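You operate a simulated robot arm through the tools that you are given. There is no shell and no other tool.

You are at the controls of a simulated robot arm. One attempt, no reset.

## Task
Switch the hot block off, let it cool below 45, then put the yellow probe and its plug away.
Fine: logger off before the plug is pulled; probe in the probe stand, plug in the plug rest.
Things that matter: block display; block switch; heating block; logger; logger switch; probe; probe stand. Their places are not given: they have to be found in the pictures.

Only the result counts: the job must be done as asked and must still hold three seconds after the hand-in. Knocking over, shifting, dropping, spilling or breaking anything else fails it.

## Robot
A 7-joint arm with a two-finger parallel gripper, fixed in place. Base frame: the origin is at the foot of the arm, x ahead of it, y to its left, z up; the work surface is at about z = 0.9. Lengths are in m, angles in degrees, forces in N, time in s.
Its first joint turns from -166.0 to 166.0 degrees. Payload 4.4 kg.
The TCP is the grasp point between the finger pads, 0.023 m short of the fingertips. In the tool frame z runs along the fingers and y along their closing line. Largest opening 0.094 m; finger width 0.038, thickness 0.01; the body of the gripper, 0.054 by 0.096 m, starts 0.039 m behind the TCP.
Orientation is that of the tool frame in the base frame, as [roll, pitch, yaw] about the fixed x, y, z axes, in that order (R = Rz(yaw) Ry(pitch) Rx(roll)). With the fingers straight down and closing along the base's y, the tool's x points along the base's -x, its y along +y and its z along -z.

## Interface
- The arm moves only by the tool step_arm. Its argument "targets" is a list of rows, each a list of 3 entries, a list of its own where there are three numbers: the turn, a rotation vector about the tool's x, y, z in units of 60 degrees (1.0 is 60 degrees), then the shift along the tool's x, y, z in units of 300 mm (1.0 is 300 mm), then the closure in counts, from 0 (fully open) to 255 (shut). In form: [[[wx, wy, wz], [tx, ty, tz], gripper], ...]. A call has 1 to 20 rows; each row is the pose to reach, as a shift and turn from the pose commanded when the call began, along the tool's axes at that moment. A call with a number of a shift or a turn outside -1 to 1 is refused whole. A row lasts 0.2 s, in which the tool goes at most 0.05 m and 8.6 degrees; a call with a longer step from one row to the next is refused whole, and so is a gripper value outside its range. Where a pose cannot be reached the arm comes as near as it can. A force on the tool above 90 N (or 10 N above the force at the start of the call, whichever is more), or a blocked arm, ends the call early, and 0.2 s more pass. Each finger travels about 0.072 m/s and halts on what it meets, pressing with about 30 N; the grip force reading is that of the motor and also rises with nothing between the fingers. The clock runs only during rows and for 0.2 s after the last one: add rows that repeat a pose to give the fingers time. The reply holds the time, the measured pose of the TCP, the force on the tool along the base axes, the opening and the grip force, in the units named above and with some noise, with the torque about the TCP (base axes, N m) and any sound that the robot's microphone picked up.
- Cameras (640 x 400 px; columns grow to the right, rows downward): "scene" is fixed at [0.0496, -0.6449, 1.7086]; the picture's right is [0.85, -0.52, 0.00], its down [-0.23, -0.38, -0.90] and it looks along [0.47, 0.77, -0.44] (base axes); focal length 360 px, centre (320, 200). "wrist" rides on the gripper at [0.086, 0.016, -0.075] in the tool frame; the picture's right is [-0.18, 0.98, 0.00], its down [-0.58, -0.11, -0.81] and it looks along [-0.79, -0.15, 0.59] (tool axes); focal length 243 px, centre (320, 200).
- grab_frame(camera): a new picture of that camera. It takes no simulated time.
- pixel_to_xyz(camera, pixels): for up to 12 pixels [column, row] of the newest picture of that camera ("zoom" is the newest enlarged one), the place [x, y, z] in the base frame of the surface seen there, good to about 0.002 m, but the place of the scene camera against the robot may be out by one fixed shift of up to 0.012 m in any direction. It takes no simulated time.
- enlarge(camera, box): a new picture of the part [left, top, right, bottom] of that camera's present view, enlarged. It takes no simulated time.
- sign_off(): hands the job in; it is judged then, once.

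Open the gripper and draw the arm clear of the work before you hand the job in, unless the task says otherwise.

The tools are called after "Emit:" as a command line: name --argument value ..., lists and objects as JSON in quotes. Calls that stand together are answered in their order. step_arm: Moves the arm, as the interface text tells. Its arguments: {"type":"object","properties":{"targets":{"type":"array","items":{"type":"array"}}},"required":["targets"]} The other tools are called the same way: grab_frame (camera) takes a picture; pixel_to_xyz (camera, pixels) gives the place of the surface under pixels of a picture; enlarge (camera, box) takes an enlarged picture of a part of a camera's view; sign_off () hands the job in.

At the start:

```text
time: 0.0
ee_pos: [0.6859, 0.0767, 1.4059]
orientation: [-180.0, -0.1, -180.0]
force: [0.8, 0.0, 0.0]
ft_torque: [-0.02, -0.02, 0.01]
width: 0.0939
finger_force: 0.1
```

scene: 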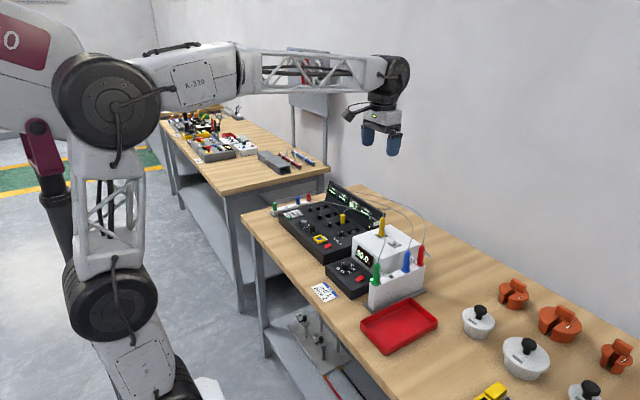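
wrist: 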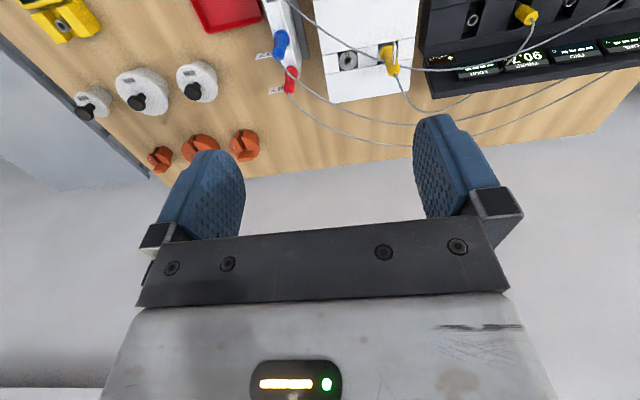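

The scene shows the bench with a black logger (about 330,220), a white heating block with a display (365,258) and a stand in front holding coloured probes. I enlarge these regions to see details.

Emit:
enlarge --camera "scene" --box '[260, 170, 450, 290]'

Emit:
enlarge --camera "scene" --box '[320, 210, 440, 310]'

Emit:
enlarge --camera "wrist" --box '[240, 0, 640, 150]'

```text
3.33 times, centred on (355, 230) of scene
```

zoom: 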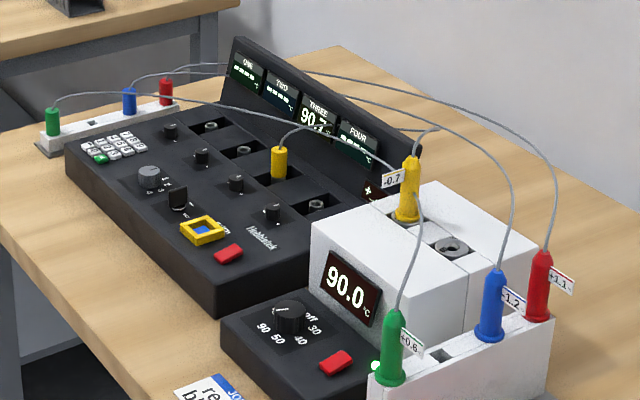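

```text
4.00 times, centred on (380, 260) of scene
```

zoom: 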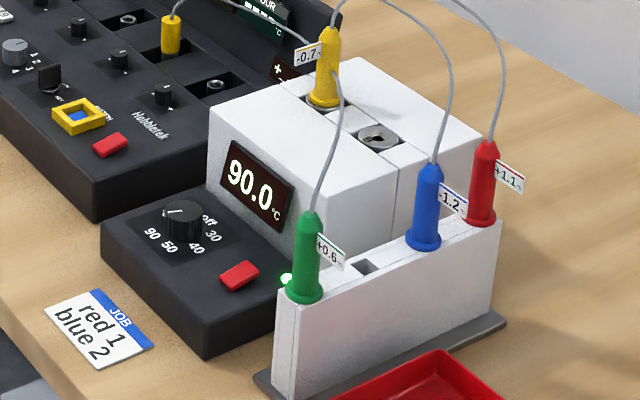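

```text
1.60 times, centred on (440, 75) of wrist
```

zoom: 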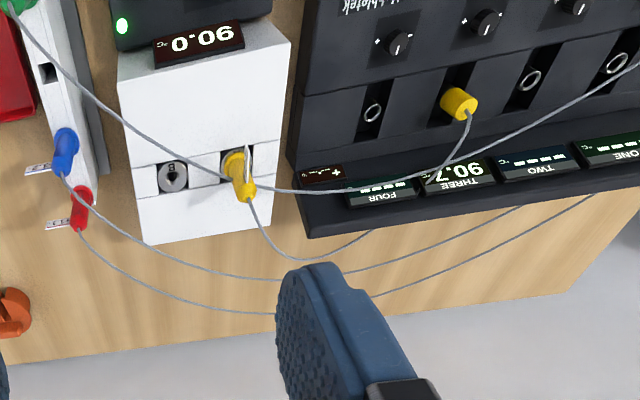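

I need positions of the main things; I query the scene picture for the block, logger, stand and rest features, and the wrist picture for the probe and plug.

Emit:
grab_frame --camera "scene"

Emit:
pixel_to_xyz --camera "scene" --pixels '[[382, 218], [343, 214], [361, 267], [379, 276], [328, 245], [376, 262], [405, 252], [421, 246], [388, 277], [289, 202], [275, 206], [298, 198]]'

Emit:
pixel_to_xyz --camera "wrist" --pixels '[[391, 57], [526, 14], [348, 61], [281, 42], [291, 79], [270, 43], [472, 22], [520, 55]]'

Emit:
enlarge --camera "scene" --box '[325, 245, 395, 300]'

Emit:
enlarge --camera "scene" --box '[265, 180, 345, 260]'

```text
taken
```

scene: 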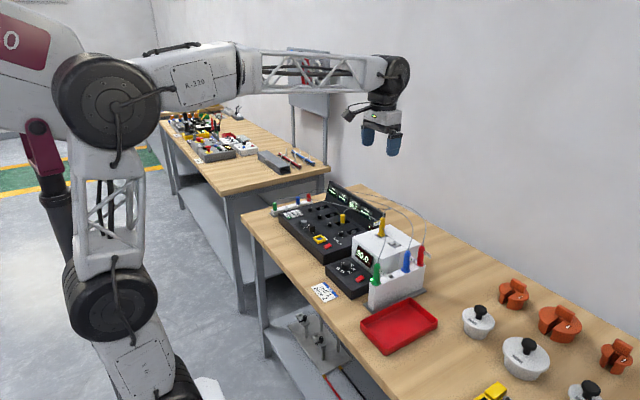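

```text
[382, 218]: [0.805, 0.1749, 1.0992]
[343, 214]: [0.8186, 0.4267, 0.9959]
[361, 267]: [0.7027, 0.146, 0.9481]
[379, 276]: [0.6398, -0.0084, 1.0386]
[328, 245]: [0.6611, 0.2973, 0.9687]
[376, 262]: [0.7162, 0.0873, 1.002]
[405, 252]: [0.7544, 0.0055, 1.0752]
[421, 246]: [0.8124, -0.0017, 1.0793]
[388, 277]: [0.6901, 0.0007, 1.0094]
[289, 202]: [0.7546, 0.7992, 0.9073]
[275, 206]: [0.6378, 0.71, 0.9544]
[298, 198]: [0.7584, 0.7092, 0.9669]
```

```text
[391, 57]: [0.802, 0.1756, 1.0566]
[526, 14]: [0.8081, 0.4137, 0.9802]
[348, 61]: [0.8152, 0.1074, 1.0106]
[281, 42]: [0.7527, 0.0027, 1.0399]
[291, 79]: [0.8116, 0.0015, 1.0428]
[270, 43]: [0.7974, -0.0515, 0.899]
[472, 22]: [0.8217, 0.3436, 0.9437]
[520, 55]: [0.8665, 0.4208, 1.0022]
```

```text
7.27 times, centred on (360, 272) of scene
```

zoom: 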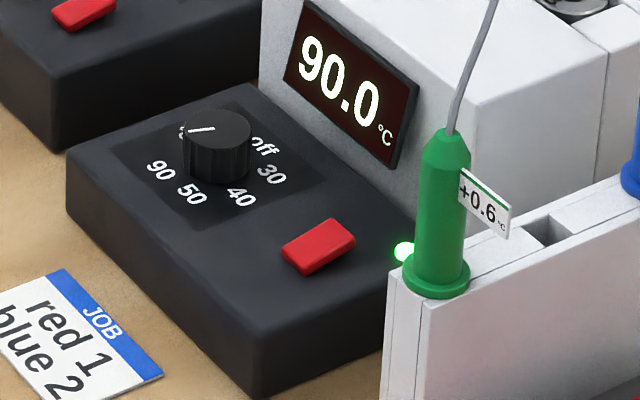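

```text
5.00 times, centred on (305, 220) of scene
```

zoom: 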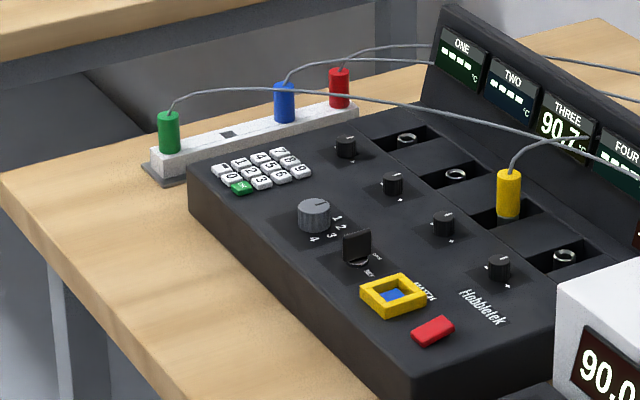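

The block has a dial (90/50/40/30/off) plus a red rocker with a green lamp; the logger has its own red rocker. I move the wrist camera closer, in front of the block panel, to read the switch states.

Emit:
step_arm --targets '[[[0, 0, 0], [0.086, 0.035, 0.107], 0], [[0, 0, 0], [0.172, 0.07, 0.213], 0], [[0, 0, 0], [0.258, 0.104, 0.32], 0], [[0, 0, 0], [0.344, 0.139, 0.427], 0], [[0, 0, 0], [0.43, 0.174, 0.533], 0], [[0, 0, 0], [0.515, 0.209, 0.64], 0], [[0, 0, 0], [0.6, 0.243, 0.747], 0], [[0, 0, 0], [0.687, 0.278, 0.853], 0], [[0, 0, 0], [0.687, 0.278, 0.853], 0]]'

Emit:
grab_frame --camera "wrist"

Emit:
grab_frame --camera "scene"

```text
time: 2.0
ee_pos: [0.4785, 0.158, 1.1488]
orientation: [-180.0, 0.0, -180.0]
force: [-0.3, 0.4, 0.0]
ft_torque: [-0.01, -0.01, 0.04]
width: 0.094
finger_force: 0.1
```

```text
taken
```

wrist: 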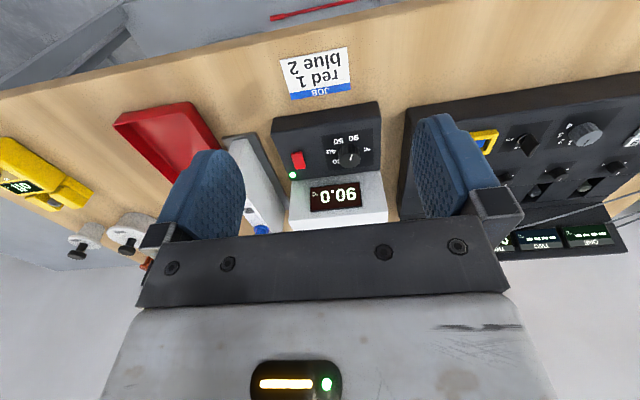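

```text
taken
```

scene: 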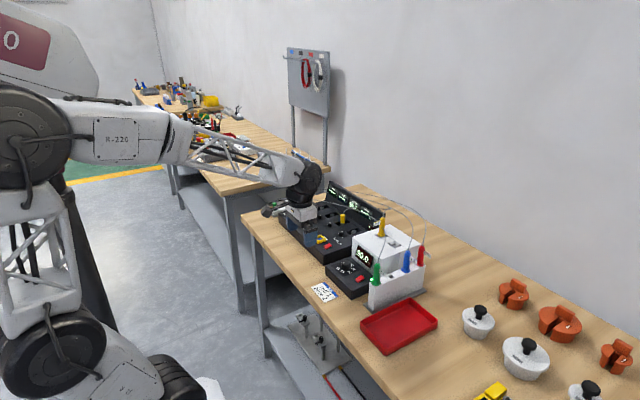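

The block panel is now at about (325,150) in the wrist view; I enlarge it and the logger part.

Emit:
enlarge --camera "wrist" --box '[260, 90, 400, 230]'

Emit:
enlarge --camera "wrist" --box '[440, 70, 640, 270]'

Emit:
pixel_to_xyz --camera "wrist" --pixels '[[298, 159], [350, 153], [293, 174], [300, 152], [296, 166], [275, 118], [378, 103], [325, 207], [289, 220], [386, 213], [486, 143], [240, 150]]'

```text
2.86 times, centred on (330, 160) of wrist
```

zoom: 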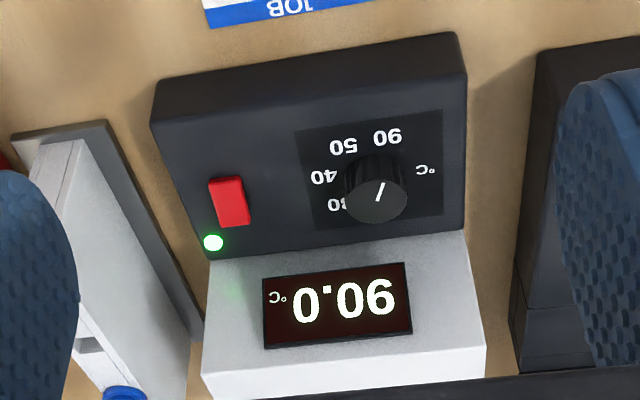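

```text
2.00 times, centred on (540, 170) of wrist
```

zoom: 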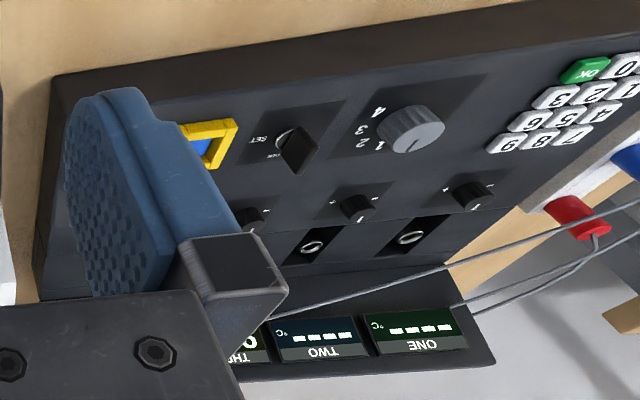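

```text
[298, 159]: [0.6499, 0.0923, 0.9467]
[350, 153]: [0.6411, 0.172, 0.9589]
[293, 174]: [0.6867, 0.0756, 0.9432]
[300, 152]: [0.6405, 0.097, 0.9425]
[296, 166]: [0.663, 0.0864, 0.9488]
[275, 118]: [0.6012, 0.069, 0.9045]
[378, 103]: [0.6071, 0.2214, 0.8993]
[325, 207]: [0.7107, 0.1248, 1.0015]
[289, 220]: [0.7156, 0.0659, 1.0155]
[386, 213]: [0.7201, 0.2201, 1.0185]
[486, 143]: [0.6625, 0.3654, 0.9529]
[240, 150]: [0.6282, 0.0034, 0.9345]
```

The dial points at 90 and the red rocker (zoom 230,203) sits next to the lit green lamp. I move closer to see the tilt of the rocker before pressing.

Emit:
step_arm --targets '[[[0, 0, 0], [-0.03, -0.05, 0.1], 0], [[0, 0, 0], [-0.05, -0.07, 0.2], 0], [[0, 0, 0], [-0.07, -0.093, 0.3], 0], [[0, 0, 0], [-0.07, -0.093, 0.3], 0]]'

Emit:
grab_frame --camera "wrist"

Emit:
enlarge --camera "wrist" --box '[250, 110, 410, 230]'

```text
time: 3.0
ee_pos: [0.5029, 0.1309, 1.0618]
orientation: [180.0, 0.0, -180.0]
force: [-0.3, -0.2, 0.2]
ft_torque: [0.01, -0.01, 0.01]
width: 0.0941
finger_force: 0.1
```

```text
taken
```

wrist: 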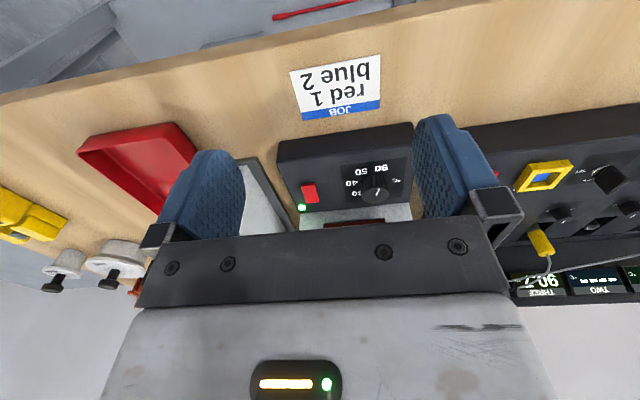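

```text
3.33 times, centred on (330, 170) of wrist
```

zoom: 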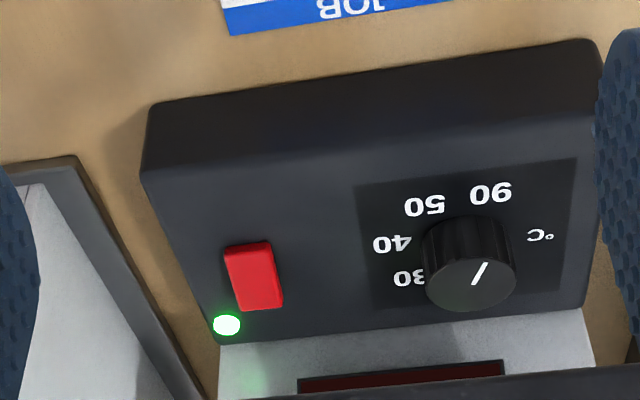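

The rocker is at zoom (253,275), apparently with its top face tilted. I measure points along it and on the panel around it, in the zoom.

Emit:
pixel_to_xyz --camera "zoom" --pixels '[[240, 249], [262, 247], [244, 258], [266, 256], [248, 270], [252, 280], [256, 292], [258, 302], [278, 297], [215, 260], [300, 260], [300, 310]]'

Emit:
pixel_to_xyz --camera "zoom" --pixels '[[235, 300], [228, 324], [180, 200], [300, 180], [570, 150], [590, 290], [470, 285], [440, 210], [155, 170], [480, 272], [520, 300], [485, 262]]'

```text
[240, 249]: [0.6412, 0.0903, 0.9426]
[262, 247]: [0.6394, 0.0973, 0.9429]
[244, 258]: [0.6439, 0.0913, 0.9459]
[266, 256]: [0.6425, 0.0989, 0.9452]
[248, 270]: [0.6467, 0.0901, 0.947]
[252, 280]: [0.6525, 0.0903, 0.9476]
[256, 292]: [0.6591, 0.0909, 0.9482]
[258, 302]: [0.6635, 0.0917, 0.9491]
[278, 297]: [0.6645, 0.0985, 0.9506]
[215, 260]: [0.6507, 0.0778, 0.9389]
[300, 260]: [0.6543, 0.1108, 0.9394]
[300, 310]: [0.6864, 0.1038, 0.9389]
```

```text
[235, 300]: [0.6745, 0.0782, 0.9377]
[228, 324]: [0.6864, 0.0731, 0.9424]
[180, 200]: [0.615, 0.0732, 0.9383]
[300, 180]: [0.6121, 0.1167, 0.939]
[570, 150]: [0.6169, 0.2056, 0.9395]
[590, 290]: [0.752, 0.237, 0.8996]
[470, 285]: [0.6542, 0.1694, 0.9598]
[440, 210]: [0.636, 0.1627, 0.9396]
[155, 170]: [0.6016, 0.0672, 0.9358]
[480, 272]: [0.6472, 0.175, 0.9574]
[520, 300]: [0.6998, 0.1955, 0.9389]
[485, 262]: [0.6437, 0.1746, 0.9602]
```

The panel top is at z≈0.939; the rocker spans x 0.640–0.667, y 0.087–0.101, its far end (x≈0.664, z≈0.950) is raised, so that end must be pressed. First I check where the green cable runs, to keep clear of it.

Emit:
enlarge --camera "scene" --box '[335, 195, 435, 275]'

```text
5.00 times, centred on (385, 235) of scene
```

zoom: 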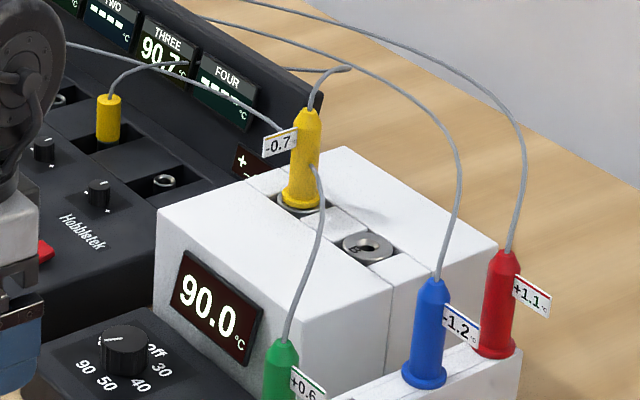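

I query points along the green, blue and yellow cables and the probe and block geometry in this zoom.

Emit:
pixel_to_xyz --camera "zoom" --pixels '[[292, 325], [305, 285], [321, 225], [314, 172], [240, 107], [188, 80], [120, 54], [460, 165], [330, 72], [312, 95], [300, 205], [306, 112]]'

Emit:
pixel_to_xyz --camera "zoom" --pixels '[[157, 209], [276, 297], [392, 285], [498, 247], [345, 150], [368, 244], [282, 350], [280, 395], [304, 140], [290, 140], [316, 140], [304, 160]]'

```text
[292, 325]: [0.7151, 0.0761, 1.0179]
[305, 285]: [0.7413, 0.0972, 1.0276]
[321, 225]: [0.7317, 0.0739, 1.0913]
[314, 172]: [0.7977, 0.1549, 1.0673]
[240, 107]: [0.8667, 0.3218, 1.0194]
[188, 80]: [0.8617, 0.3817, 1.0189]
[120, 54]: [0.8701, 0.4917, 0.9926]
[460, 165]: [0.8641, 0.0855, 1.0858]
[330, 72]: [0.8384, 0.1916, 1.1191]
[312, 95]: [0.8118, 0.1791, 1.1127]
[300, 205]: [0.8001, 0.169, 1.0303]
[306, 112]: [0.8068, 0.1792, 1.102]
```

```text
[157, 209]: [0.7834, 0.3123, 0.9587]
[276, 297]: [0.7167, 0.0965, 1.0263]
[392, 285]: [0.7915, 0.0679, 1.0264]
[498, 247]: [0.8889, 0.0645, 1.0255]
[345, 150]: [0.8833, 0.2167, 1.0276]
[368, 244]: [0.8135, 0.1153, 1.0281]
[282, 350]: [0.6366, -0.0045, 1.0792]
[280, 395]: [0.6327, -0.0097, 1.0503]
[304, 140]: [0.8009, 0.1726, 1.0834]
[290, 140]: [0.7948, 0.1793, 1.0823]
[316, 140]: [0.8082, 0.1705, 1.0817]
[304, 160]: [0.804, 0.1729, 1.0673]
```

The green cable runs over the block at z≈1.09 from (0.637,-0.005) towards (0.73,0.074), so I approach the rocker tilted 20° with the gripper body leaning back toward the robot. First I close the fingers and go to a pose above and in front of the rocker.

Emit:
step_arm --targets '[[[0, -0.1, 0], [-0.1, -0.03, 0.0], 255], [[0, -0.2, 0], [-0.2, -0.06, 0.02], 255], [[0, -0.3, 0], [-0.3, -0.09, 0.05], 255], [[0, -0.3333, 0], [-0.397, -0.117, 0.1], 255], [[0, -0.3333, 0], [-0.397, -0.117, 0.1], 255], [[0, -0.3333, 0], [-0.397, -0.117, 0.1], 255]]'

Emit:
grab_frame --camera "wrist"

Emit:
grab_frame --camera "scene"

```text
time: 4.4
ee_pos: [0.6193, 0.0958, 1.029]
orientation: [180.0, 20.0, -180.0]
force: [-0.1, 1.2, -0.2]
ft_torque: [-0.02, 0.0, 0.02]
width: 0.0
finger_force: 30.4
```

```text
taken
```

wrist: 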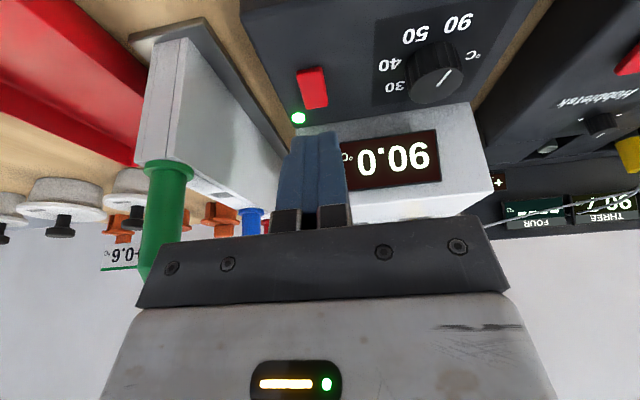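

```text
taken
```

scene: 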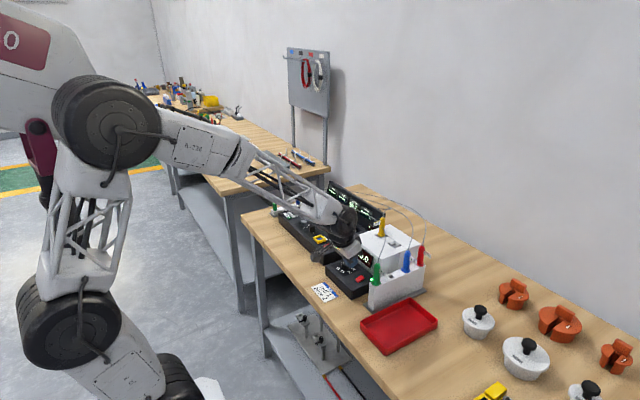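

The rocker is at wrist (313,88), LED at (298,118). I measure the rocker again from this closer view.

Emit:
enlarge --camera "wrist" --box '[270, 50, 370, 150]'

Emit:
pixel_to_xyz --camera "wrist" --pixels '[[299, 76], [322, 74], [302, 85], [325, 85], [305, 96], [327, 98], [308, 106], [326, 105], [313, 88], [390, 163], [350, 190], [430, 140]]'

```text
4.00 times, centred on (320, 100) of wrist
```

zoom: 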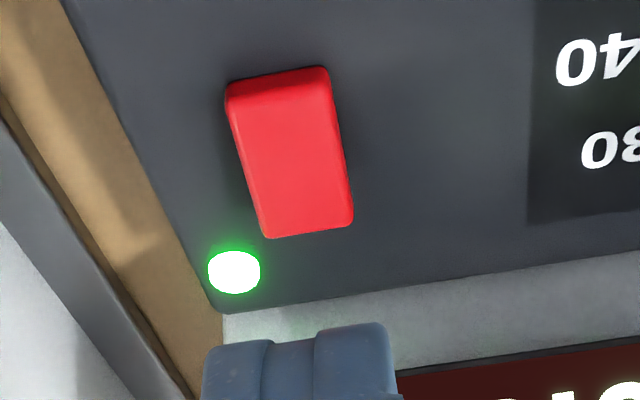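

```text
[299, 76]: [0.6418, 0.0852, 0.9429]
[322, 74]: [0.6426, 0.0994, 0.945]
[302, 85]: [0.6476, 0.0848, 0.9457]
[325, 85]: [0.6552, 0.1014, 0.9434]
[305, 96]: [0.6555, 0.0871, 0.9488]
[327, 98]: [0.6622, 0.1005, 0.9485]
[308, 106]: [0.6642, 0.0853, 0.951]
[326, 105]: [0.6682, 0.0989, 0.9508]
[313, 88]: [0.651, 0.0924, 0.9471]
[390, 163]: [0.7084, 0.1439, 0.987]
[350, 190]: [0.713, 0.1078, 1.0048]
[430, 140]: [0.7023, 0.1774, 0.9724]
```

The display face slopes (x≈0.702 at z 0.972), so I increase the tilt to 35° to keep the upper fingertip corner off it, and hover the lower fingertip edge about 14 mm above the rocker's raised end.

Emit:
step_arm --targets '[[[0, -0.13, 0], [-0.03, -0.003, 0.05], 255], [[0, -0.25, 0], [-0.07, -0.007, 0.1], 255], [[0, -0.25, 0], [-0.099, -0.007, 0.16], 255], [[0, -0.25, 0], [-0.099, -0.007, 0.16], 255]]'

Emit:
grab_frame --camera "wrist"

Emit:
enlarge --camera "scene" --box '[310, 200, 430, 300]'

```text
time: 5.4
ee_pos: [0.6649, 0.0951, 0.9953]
orientation: [180.0, 35.0, -179.9]
force: [-0.9, 0.2, 0.0]
ft_torque: [-0.02, -0.03, 0.0]
width: 0.0
finger_force: 30.6
```

```text
taken
```

wrist: 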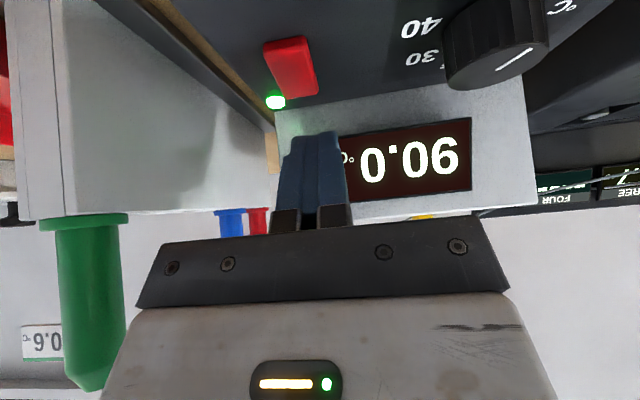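

```text
4.00 times, centred on (370, 250) of scene
```

zoom: 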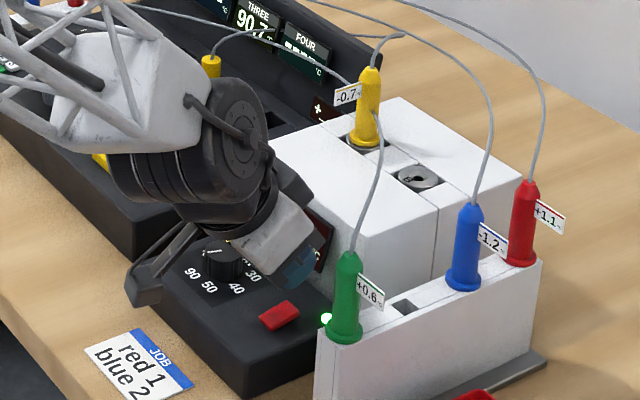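

The visible fingertip edge is at wrist (318,135), rocker at (290,65). I query the fingertip's actual position and the rocker again.

Emit:
pixel_to_xyz --camera "wrist" --pixels '[[300, 141], [318, 141], [334, 137], [300, 160], [332, 160], [298, 89], [310, 86], [290, 65], [303, 70], [275, 102], [282, 70], [305, 94]]'

Emit:
enlarge --camera "wrist" --box '[240, 30, 400, 230]'

```text
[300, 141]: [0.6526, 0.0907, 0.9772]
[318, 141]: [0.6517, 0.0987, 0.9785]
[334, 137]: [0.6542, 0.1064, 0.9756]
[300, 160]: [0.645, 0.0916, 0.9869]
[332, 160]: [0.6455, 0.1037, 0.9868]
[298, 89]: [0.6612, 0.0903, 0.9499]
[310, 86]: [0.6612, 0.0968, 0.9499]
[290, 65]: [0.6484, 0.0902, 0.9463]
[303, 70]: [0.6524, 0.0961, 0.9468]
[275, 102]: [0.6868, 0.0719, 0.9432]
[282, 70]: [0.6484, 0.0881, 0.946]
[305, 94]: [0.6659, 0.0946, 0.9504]
```

```text
2.00 times, centred on (320, 130) of wrist
```

zoom: 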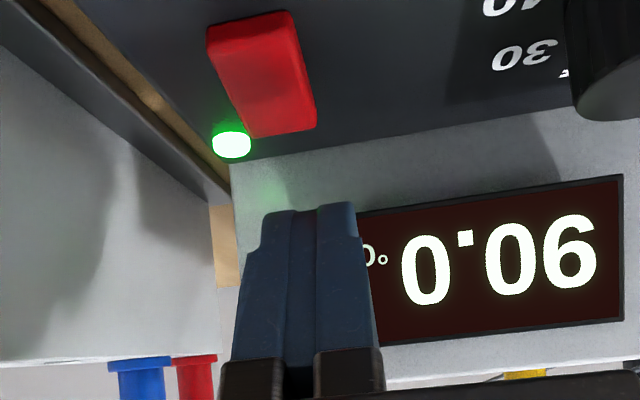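

The finger's lower edge spans y 0.090–0.107 and the rocker's raised end is at (0.666, 0.093, 0.950). I press down gradually on it, shifting 4 mm to -y.

Emit:
step_arm --targets '[[[0, 0, 0], [0.028, -0.013, 0.029], 255], [[0, 0, 0], [0.0436, -0.013, 0.051], 255], [[0, 0, 0], [0.0512, -0.013, 0.0619], 255], [[0, 0, 0], [0.057, -0.013, 0.07], 255], [[0, 0, 0], [0.057, -0.013, 0.07], 255]]'

Emit:
grab_frame --camera "wrist"

Emit:
enlarge --camera "wrist" --box '[240, 30, 400, 230]'

```text
time: 6.4
ee_pos: [0.6646, 0.0913, 0.9765]
orientation: [179.9, 35.7, -180.0]
force: [-1.5, 0.4, 4.2]
ft_torque: [0.01, 0.05, 0.03]
width: 0.0
finger_force: 29.6
stopped in row 4: the force on the tool passed its limit at 98 N (the readings are from after the stop); the commanded pose is now the measured one
```

```text
taken
```

wrist: 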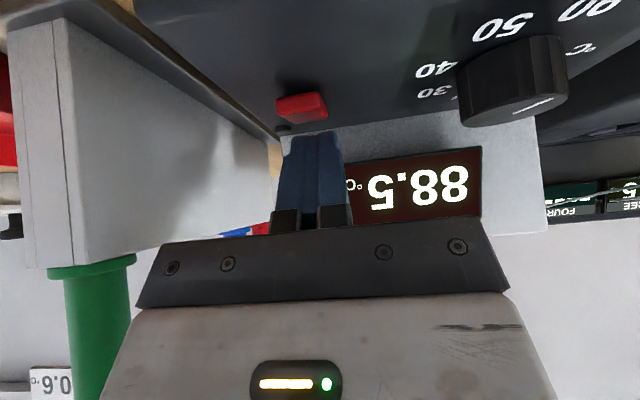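

```text
2.00 times, centred on (320, 130) of wrist
```

zoom: 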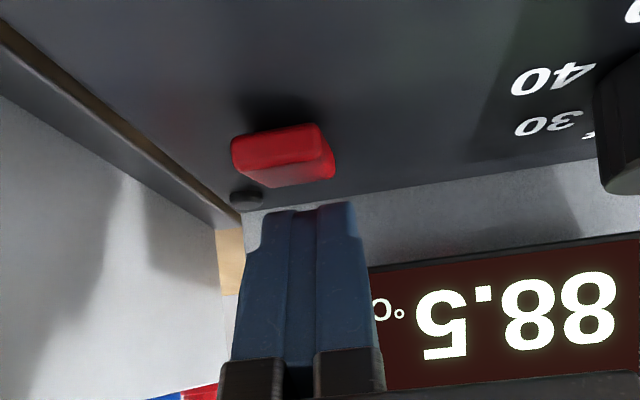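

The lamp went dark and the display reads 88.5, so the block is off and cooling. I lift away back and up, undoing the tilt.

Emit:
step_arm --targets '[[[0, 0, 0], [-0.031, 0, -0.1], 255], [[0, 0.1, 0], [-0.02, 0, -0.2], 255], [[0, 0.22, 0], [0.007, 0.1, -0.333], 255], [[0, 0.35, 0], [0.007, 0.25, -0.38], 255], [[0, 0.48, 0], [0.007, 0.4, -0.43], 128], [[0, 0.595, 0], [0.007, 0.5, -0.48], 0], [[0, 0.595, 0], [0.007, 0.5, -0.48], 0]]'

Emit:
grab_frame --camera "wrist"

Emit:
grab_frame --camera "scene"

```text
refused: row 3 steps farther than a row can; nothing moved
```

```text
taken
```

wrist: 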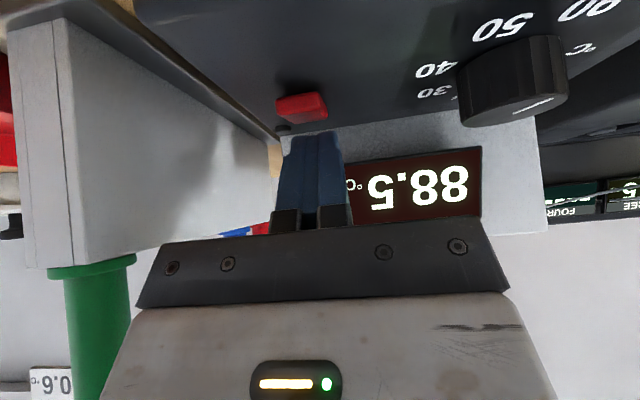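

```text
taken
```

scene: 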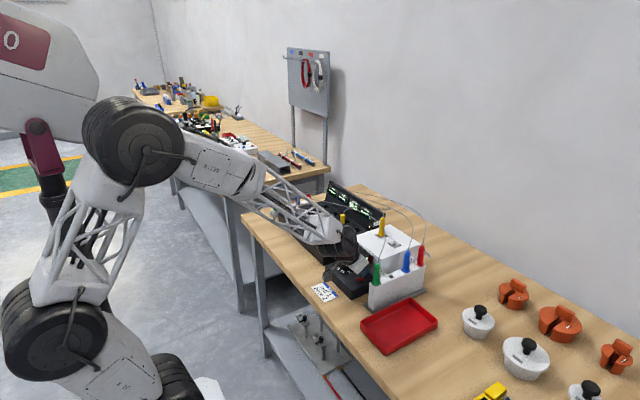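

The call was refused for a too-long step; I resend it with smaller steps.

Emit:
step_arm --targets '[[[0, 0, 0], [-0.03, 0, -0.1], 255], [[0, 0, 0], [-0.01, 0, -0.2], 255], [[0, 0.1, 0], [0.02, 0, -0.33], 255], [[0, 0.2, 0], [0.04, 0.08, -0.45], 255], [[0, 0.3, 0], [0.06, 0.2, -0.54], 200], [[0, 0.4, 0], [0.08, 0.33, -0.6], 100], [[0, 0.5, 0], [0.1, 0.46, -0.64], 0], [[0, 0.595, 0], [0.114, 0.6, -0.669], 0], [[0, 0.595, 0], [0.114, 0.6, -0.669], 0]]'

Emit:
grab_frame --camera "wrist"

Emit:
grab_frame --camera "scene"

```text
time: 8.4
ee_pos: [0.5189, 0.2713, 1.1191]
orientation: [179.9, 0.0, 179.9]
force: [-0.8, -0.4, -0.4]
ft_torque: [0.01, -0.02, 0.04]
width: 0.0943
finger_force: 0.1
```

```text
taken
```

wrist: 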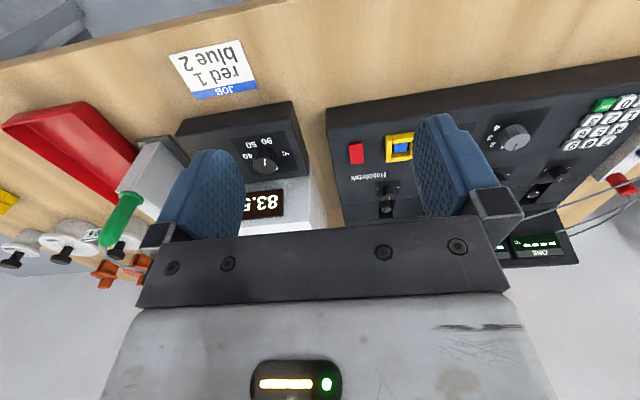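

```text
taken
```

scene: 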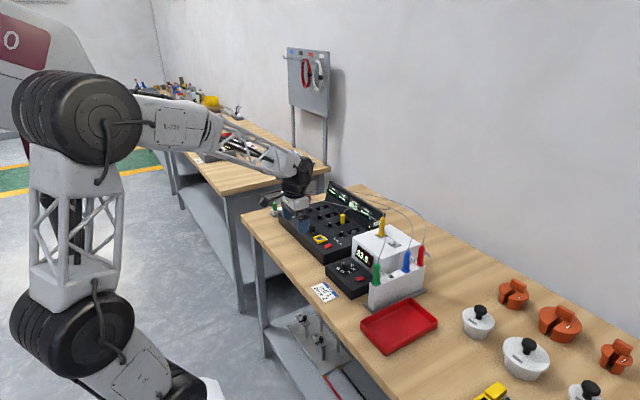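

The display now reads about 83; cooling goes on. The logger's red rocker is at wrist (356,153); I enlarge and measure it.

Emit:
enlarge --camera "wrist" --box '[320, 110, 440, 230]'

Emit:
enlarge --camera "scene" --box '[310, 180, 390, 260]'

Emit:
pixel_to_xyz --camera "wrist" --pixels '[[350, 145], [361, 143], [352, 152], [362, 150], [353, 160], [363, 160], [340, 150], [372, 165], [336, 125], [345, 200], [385, 190], [388, 208]]'

```text
3.33 times, centred on (380, 170) of wrist
```

zoom: 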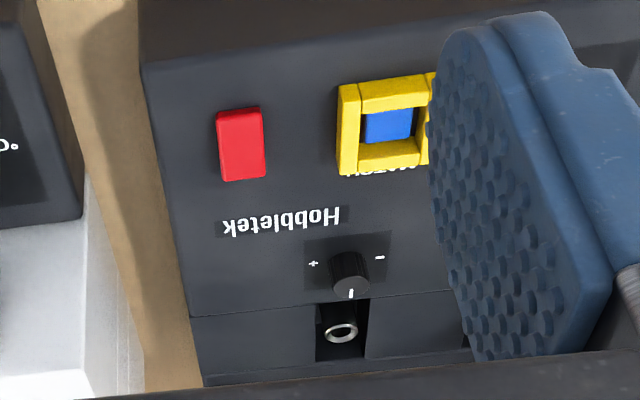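

```text
5.00 times, centred on (350, 220) of scene
```

zoom: 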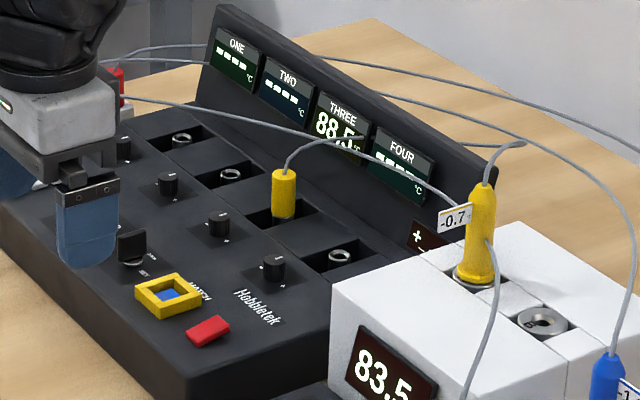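

```text
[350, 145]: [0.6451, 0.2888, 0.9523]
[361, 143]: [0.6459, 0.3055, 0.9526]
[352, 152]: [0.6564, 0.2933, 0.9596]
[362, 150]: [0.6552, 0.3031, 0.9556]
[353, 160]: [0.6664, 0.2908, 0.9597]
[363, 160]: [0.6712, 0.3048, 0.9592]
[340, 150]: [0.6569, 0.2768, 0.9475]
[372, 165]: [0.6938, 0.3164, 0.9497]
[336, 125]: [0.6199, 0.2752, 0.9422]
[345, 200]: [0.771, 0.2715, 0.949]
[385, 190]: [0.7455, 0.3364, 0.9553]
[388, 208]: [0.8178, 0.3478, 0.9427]
```

The logger rocker spans x 0.645–0.673, y 0.290–0.305, with its far end raised (z≈0.960) — same state as the block's was. I move above it with closed fingers and the same 35° tilt.

Emit:
step_arm --targets '[[[0, -0.12, 0], [-0.1, 0.016, 0.03], 255], [[0, -0.24, 0], [-0.2, 0.033, 0.08], 255], [[0, -0.36, 0], [-0.3, 0.05, 0.15], 255], [[0, -0.48, 0], [-0.4, 0.066, 0.23], 255], [[0, -0.583, 0], [-0.4987, 0.082, 0.33], 255], [[0, -0.583, 0], [-0.4987, 0.082, 0.33], 255]]'

Emit:
grab_frame --camera "wrist"

Emit:
enlarge --camera "wrist" --box '[240, 30, 400, 230]'

```text
time: 9.8
ee_pos: [0.6696, 0.2968, 1.0214]
orientation: [179.8, 35.0, 179.9]
force: [-0.1, -0.7, 0.6]
ft_torque: [-0.02, -0.01, 0.0]
width: 0.0
finger_force: 29.9
```

```text
taken
```

wrist: 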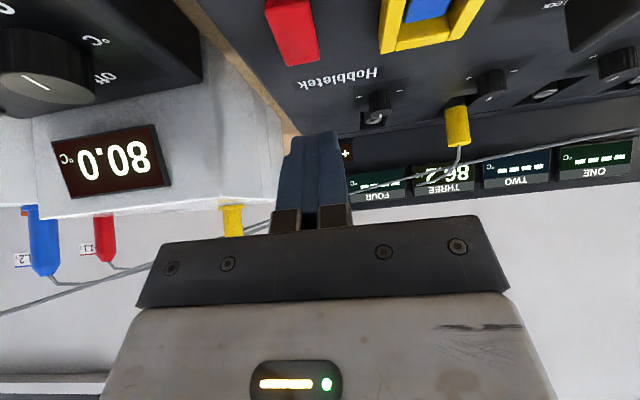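

```text
2.00 times, centred on (320, 130) of wrist
```

zoom: 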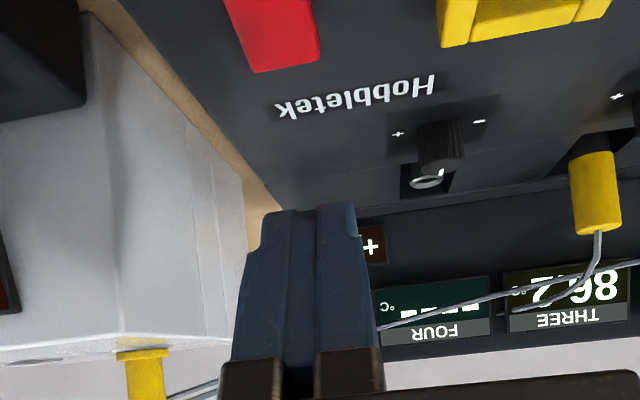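

The block is at 80.0. I re-measure the logger rocker's raised end at wrist (302,60) and the finger edge at (318,140).

Emit:
pixel_to_xyz --camera "wrist" --pixels '[[286, 60], [300, 58], [314, 54], [270, 5], [300, 3], [290, 40], [300, 141], [318, 141], [334, 137], [330, 60], [265, 60], [306, 90]]'

```text
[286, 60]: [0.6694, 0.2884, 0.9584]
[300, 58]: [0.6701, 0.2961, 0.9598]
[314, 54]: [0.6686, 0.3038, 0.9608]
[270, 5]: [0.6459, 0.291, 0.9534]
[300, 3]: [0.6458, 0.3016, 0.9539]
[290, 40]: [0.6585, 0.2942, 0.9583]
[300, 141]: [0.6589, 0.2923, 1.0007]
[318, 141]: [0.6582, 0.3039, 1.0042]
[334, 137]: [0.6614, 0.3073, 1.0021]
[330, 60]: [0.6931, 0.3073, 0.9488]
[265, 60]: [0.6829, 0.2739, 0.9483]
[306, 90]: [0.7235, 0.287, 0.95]
```

The raised end is at (0.670, 0.296, 0.960). I press it slowly, in 2 mm steps near contact.

Emit:
step_arm --targets '[[[0, 0, 0], [0.0313, -0.007, 0.039], 255], [[0, 0, 0], [0.0572, -0.007, 0.0758], 255], [[0, 0, 0], [0.0629, -0.007, 0.084], 255], [[0, 0, 0], [0.0667, -0.007, 0.0895], 255], [[0, 0, 0], [0.0705, -0.007, 0.095], 255], [[0, 0, 0], [0.0705, -0.007, 0.095], 255]]'

Emit:
grab_frame --camera "wrist"

Emit:
enlarge --camera "scene" --box '[310, 180, 430, 280]'

```text
time: 11.2
ee_pos: [0.6681, 0.2942, 0.9873]
orientation: [179.8, 35.0, 179.9]
force: [-1.3, 3.3, 17.2]
ft_torque: [0.03, 0.09, -0.2]
width: 0.0
finger_force: 29.6
```

```text
taken
```

wrist: 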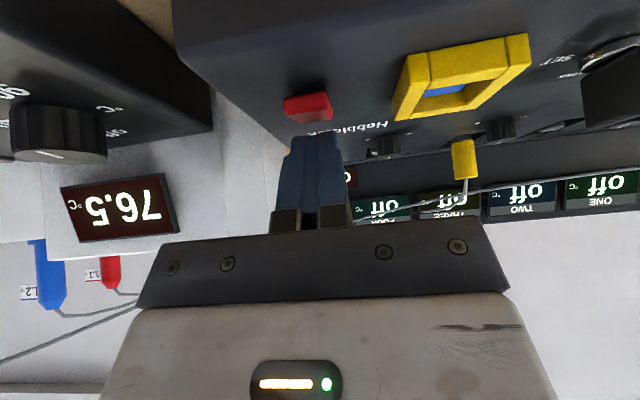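

```text
4.00 times, centred on (370, 230) of scene
```

zoom: 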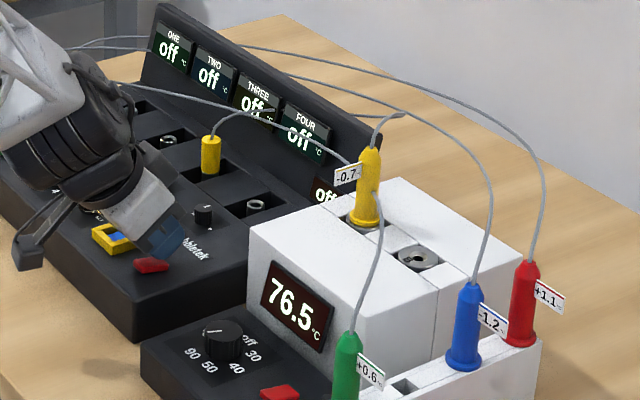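

The logger displays now read "off" and the block reads 76.5. I lift away and go to a viewing pose for the yellow probe and stand while the block cools.

Emit:
step_arm --targets '[[[0, 0, 0], [-0.049, 0, -0.128], 255], [[0, 0.12, 0], [-0.071, 0, -0.276], 255], [[0, 0.24, 0], [-0.093, -0.033, -0.423], 255], [[0, 0.36, 0], [-0.123, -0.133, -0.524], 255], [[0, 0.48, 0], [-0.145, -0.267, -0.602], 200], [[0, 0.583, 0], [-0.145, -0.4, -0.602], 0], [[0, 0.583, 0], [-0.145, -0.447, -0.602], 0], [[0, 0.583, 0], [-0.145, -0.447, -0.602], 0], [[0, 0.583, 0], [-0.145, -0.447, -0.602], 0]]'

Emit:
grab_frame --camera "wrist"

Emit:
grab_frame --camera "scene"

```text
time: 13.2
ee_pos: [0.6017, 0.1612, 1.1607]
orientation: [179.9, 0.0, 180.0]
force: [-0.1, -0.4, -0.2]
ft_torque: [0.02, 0.04, -0.05]
width: 0.0941
finger_force: 0.1
```

```text
taken
```

wrist: 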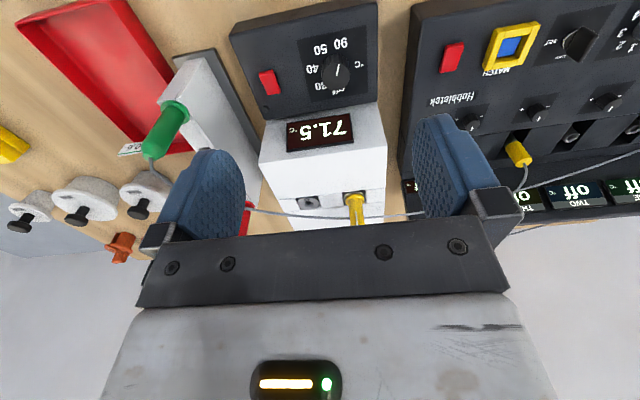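

```text
taken
```

scene: 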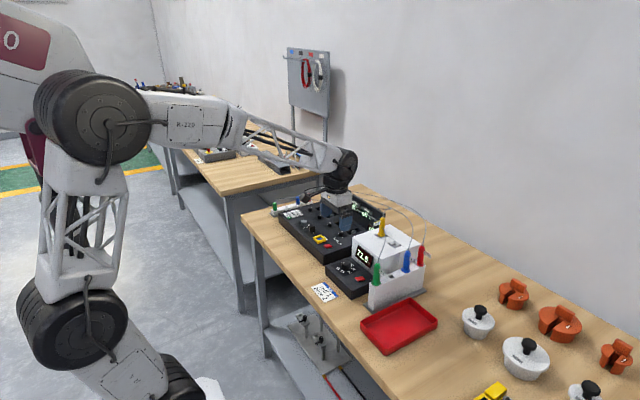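

Display reads about 71.5. I enlarge the probe area in the wrist and scene views to see the tag direction and cable route.

Emit:
enlarge --camera "wrist" --box '[240, 150, 440, 240]'

Emit:
enlarge --camera "scene" --box '[355, 200, 415, 250]'

Emit:
enlarge --camera "scene" --box '[360, 235, 435, 305]'

```text
3.20 times, centred on (340, 195) of wrist
```

zoom: 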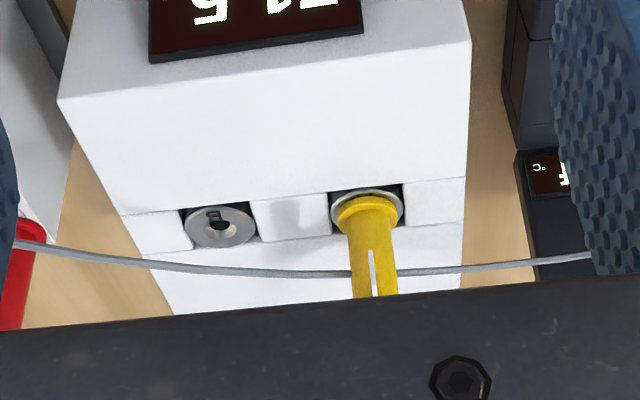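

```text
8.00 times, centred on (385, 225) of scene
```

zoom: 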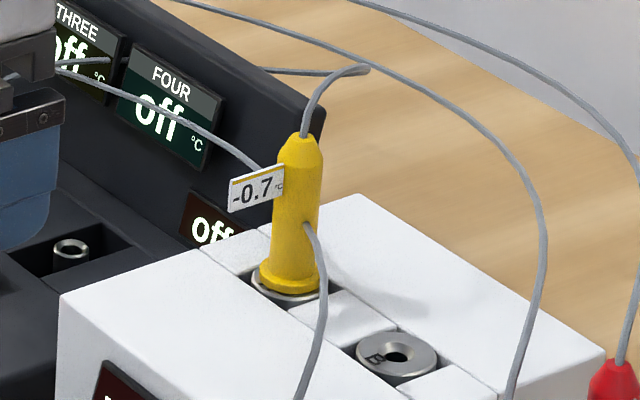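

```text
5.71 times, centred on (398, 270) of scene
```

zoom: 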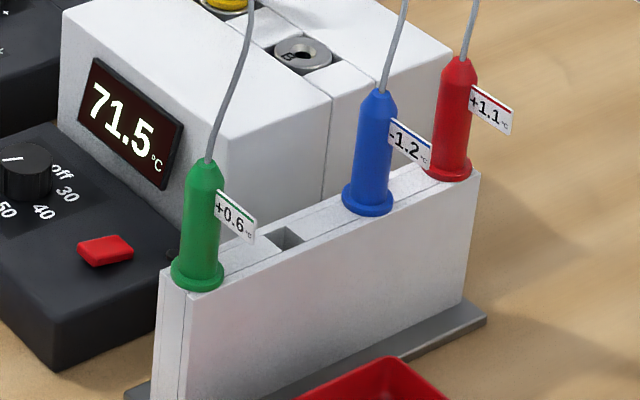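

The yellow tag sticks out toward -x (edge-on line in the wrist view), and the green cable crosses above the block. I zoom tighter on the stand and cables to measure them.

Emit:
pixel_to_xyz --camera "zoom" --pixels '[[210, 160], [218, 120], [236, 80], [250, 30], [385, 85], [398, 35], [463, 55], [473, 15], [287, 238], [250, 250], [320, 225], [203, 175]]'

Emit:
pixel_to_xyz --camera "wrist" --pixels '[[265, 212], [290, 216], [320, 217], [385, 214], [410, 213], [357, 199], [349, 199], [365, 199], [357, 215], [308, 203], [600, 162], [525, 170]]'

```text
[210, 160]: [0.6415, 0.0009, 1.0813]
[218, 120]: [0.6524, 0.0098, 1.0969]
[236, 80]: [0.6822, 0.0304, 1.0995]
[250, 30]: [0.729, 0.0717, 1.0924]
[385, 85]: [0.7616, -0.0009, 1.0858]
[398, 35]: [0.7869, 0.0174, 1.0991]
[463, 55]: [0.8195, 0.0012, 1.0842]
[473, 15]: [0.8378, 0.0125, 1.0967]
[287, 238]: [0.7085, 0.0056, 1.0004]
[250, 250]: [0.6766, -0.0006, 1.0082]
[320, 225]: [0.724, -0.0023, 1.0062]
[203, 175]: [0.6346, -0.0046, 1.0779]
```

```text
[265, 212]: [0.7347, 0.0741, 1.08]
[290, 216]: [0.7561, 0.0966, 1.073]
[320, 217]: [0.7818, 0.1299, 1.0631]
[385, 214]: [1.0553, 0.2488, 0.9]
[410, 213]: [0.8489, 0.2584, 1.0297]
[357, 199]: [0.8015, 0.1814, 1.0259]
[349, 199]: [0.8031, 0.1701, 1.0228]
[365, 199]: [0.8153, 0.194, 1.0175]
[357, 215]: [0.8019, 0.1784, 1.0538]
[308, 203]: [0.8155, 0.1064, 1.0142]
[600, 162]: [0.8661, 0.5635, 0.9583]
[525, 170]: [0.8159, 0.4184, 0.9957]
```

The green cable passes straight through the yellow probe body at (0.805,0.175), so cables are only drawn and won't obstruct. While the block cools I turn the gripper by 90° and go to view the stand's empty hole from the -y side.

Emit:
step_arm --targets '[[[0, 0, -0.125], [-0.011, -0.117, -0.011], 0], [[0, 0, -0.25], [-0.022, -0.233, -0.022], 0], [[0, 0, -0.375], [-0.033, -0.35, -0.033], 0], [[0, 0, -0.5], [-0.045, -0.467, -0.045], 0], [[0, 0, -0.625], [-0.056, -0.583, -0.056], 0], [[0, 0, -0.75], [-0.067, -0.7, -0.067], 0], [[0, 0, -0.75], [-0.067, -0.7, -0.067], 0]]'

Emit:
step_arm --targets '[[[0, 0, -0.125], [0.024, -0.062, 0.028], 0], [[0, 0, -0.25], [0.048, -0.125, 0.055], 0], [[0, 0, -0.375], [0.072, -0.187, 0.083], 0], [[0, 0, -0.5], [0.097, -0.25, 0.11], 0], [[0, 0, -0.625], [0.121, -0.312, 0.138], 0], [[0, 0, -0.75], [0.145, -0.374, 0.167], 0], [[0, 0, -0.75], [0.145, -0.374, 0.167], 0]]'

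Emit:
grab_frame --camera "wrist"

Emit:
grab_frame --camera "scene"

```text
time: 14.8
ee_pos: [0.6199, -0.052, 1.1788]
orientation: [179.9, 0.1, -134.9]
force: [0.3, 0.2, -0.1]
ft_torque: [0.0, -0.02, -0.01]
width: 0.0941
finger_force: 0.0
```

```text
time: 16.4
ee_pos: [0.6694, -0.1596, 1.1291]
orientation: [-180.0, 0.1, -89.9]
force: [0.0, 0.1, 0.0]
ft_torque: [-0.03, 0.0, 0.0]
width: 0.0939
finger_force: 0.1
```

```text
taken
```

wrist: 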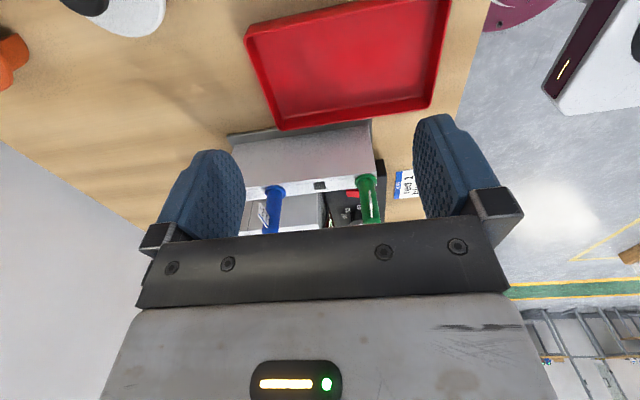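

```text
taken
```

scene: 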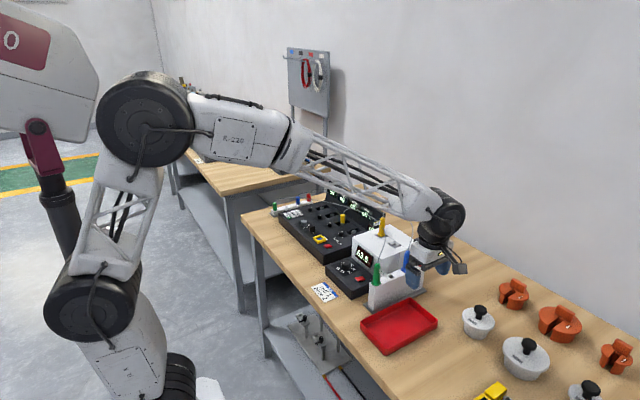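

The stand is visible with the empty hole at wrist (320,185) between blue (273,190) and green (367,185). I enlarge and measure.

Emit:
enlarge --camera "wrist" --box '[240, 150, 400, 240]'

Emit:
enlarge --camera "scene" --box '[350, 210, 440, 310]'

```text
4.00 times, centred on (320, 195) of wrist
```

zoom: 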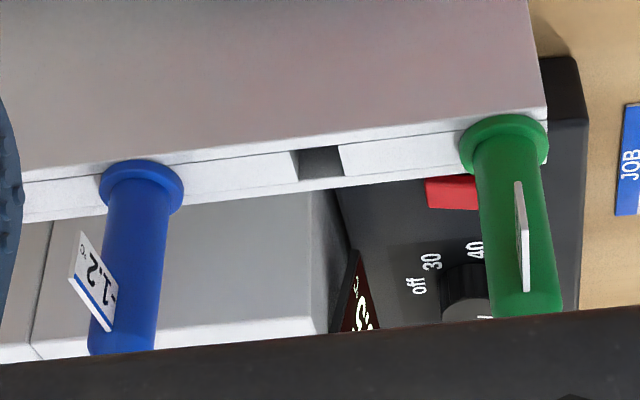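

```text
4.00 times, centred on (395, 260) of scene
```

zoom: 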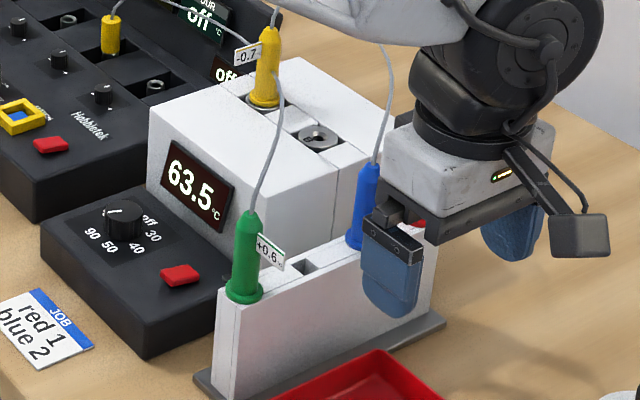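

I re-take the wrist zoom and measure the hole corners, the stand top edges and the neighbouring probes.

Emit:
enlarge --camera "wrist" --box '[270, 160, 390, 240]'

Emit:
pixel_to_xyz --camera "wrist" --pixels '[[313, 188], [327, 186], [320, 184], [307, 188], [333, 186], [300, 186], [340, 184], [290, 196], [350, 190], [273, 195], [367, 182], [320, 191]]'

```text
5.00 times, centred on (330, 200) of wrist
```

zoom: 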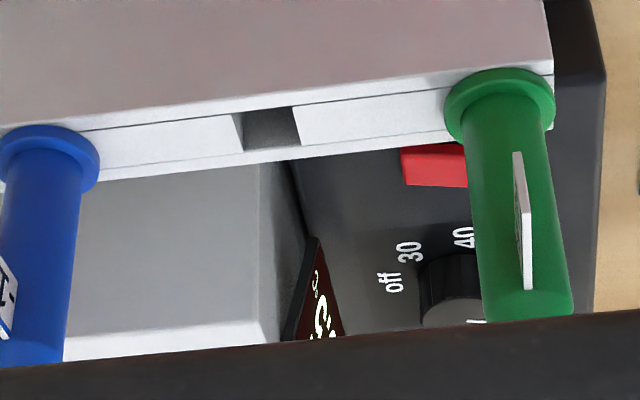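

```text
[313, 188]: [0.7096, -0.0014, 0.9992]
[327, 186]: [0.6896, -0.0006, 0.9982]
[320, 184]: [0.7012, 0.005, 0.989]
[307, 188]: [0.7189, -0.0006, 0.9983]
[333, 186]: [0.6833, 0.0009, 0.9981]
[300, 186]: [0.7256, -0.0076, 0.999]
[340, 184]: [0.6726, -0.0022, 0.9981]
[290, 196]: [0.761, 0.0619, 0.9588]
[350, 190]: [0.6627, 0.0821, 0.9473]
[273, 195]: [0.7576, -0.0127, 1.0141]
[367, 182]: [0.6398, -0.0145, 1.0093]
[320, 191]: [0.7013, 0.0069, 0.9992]
```

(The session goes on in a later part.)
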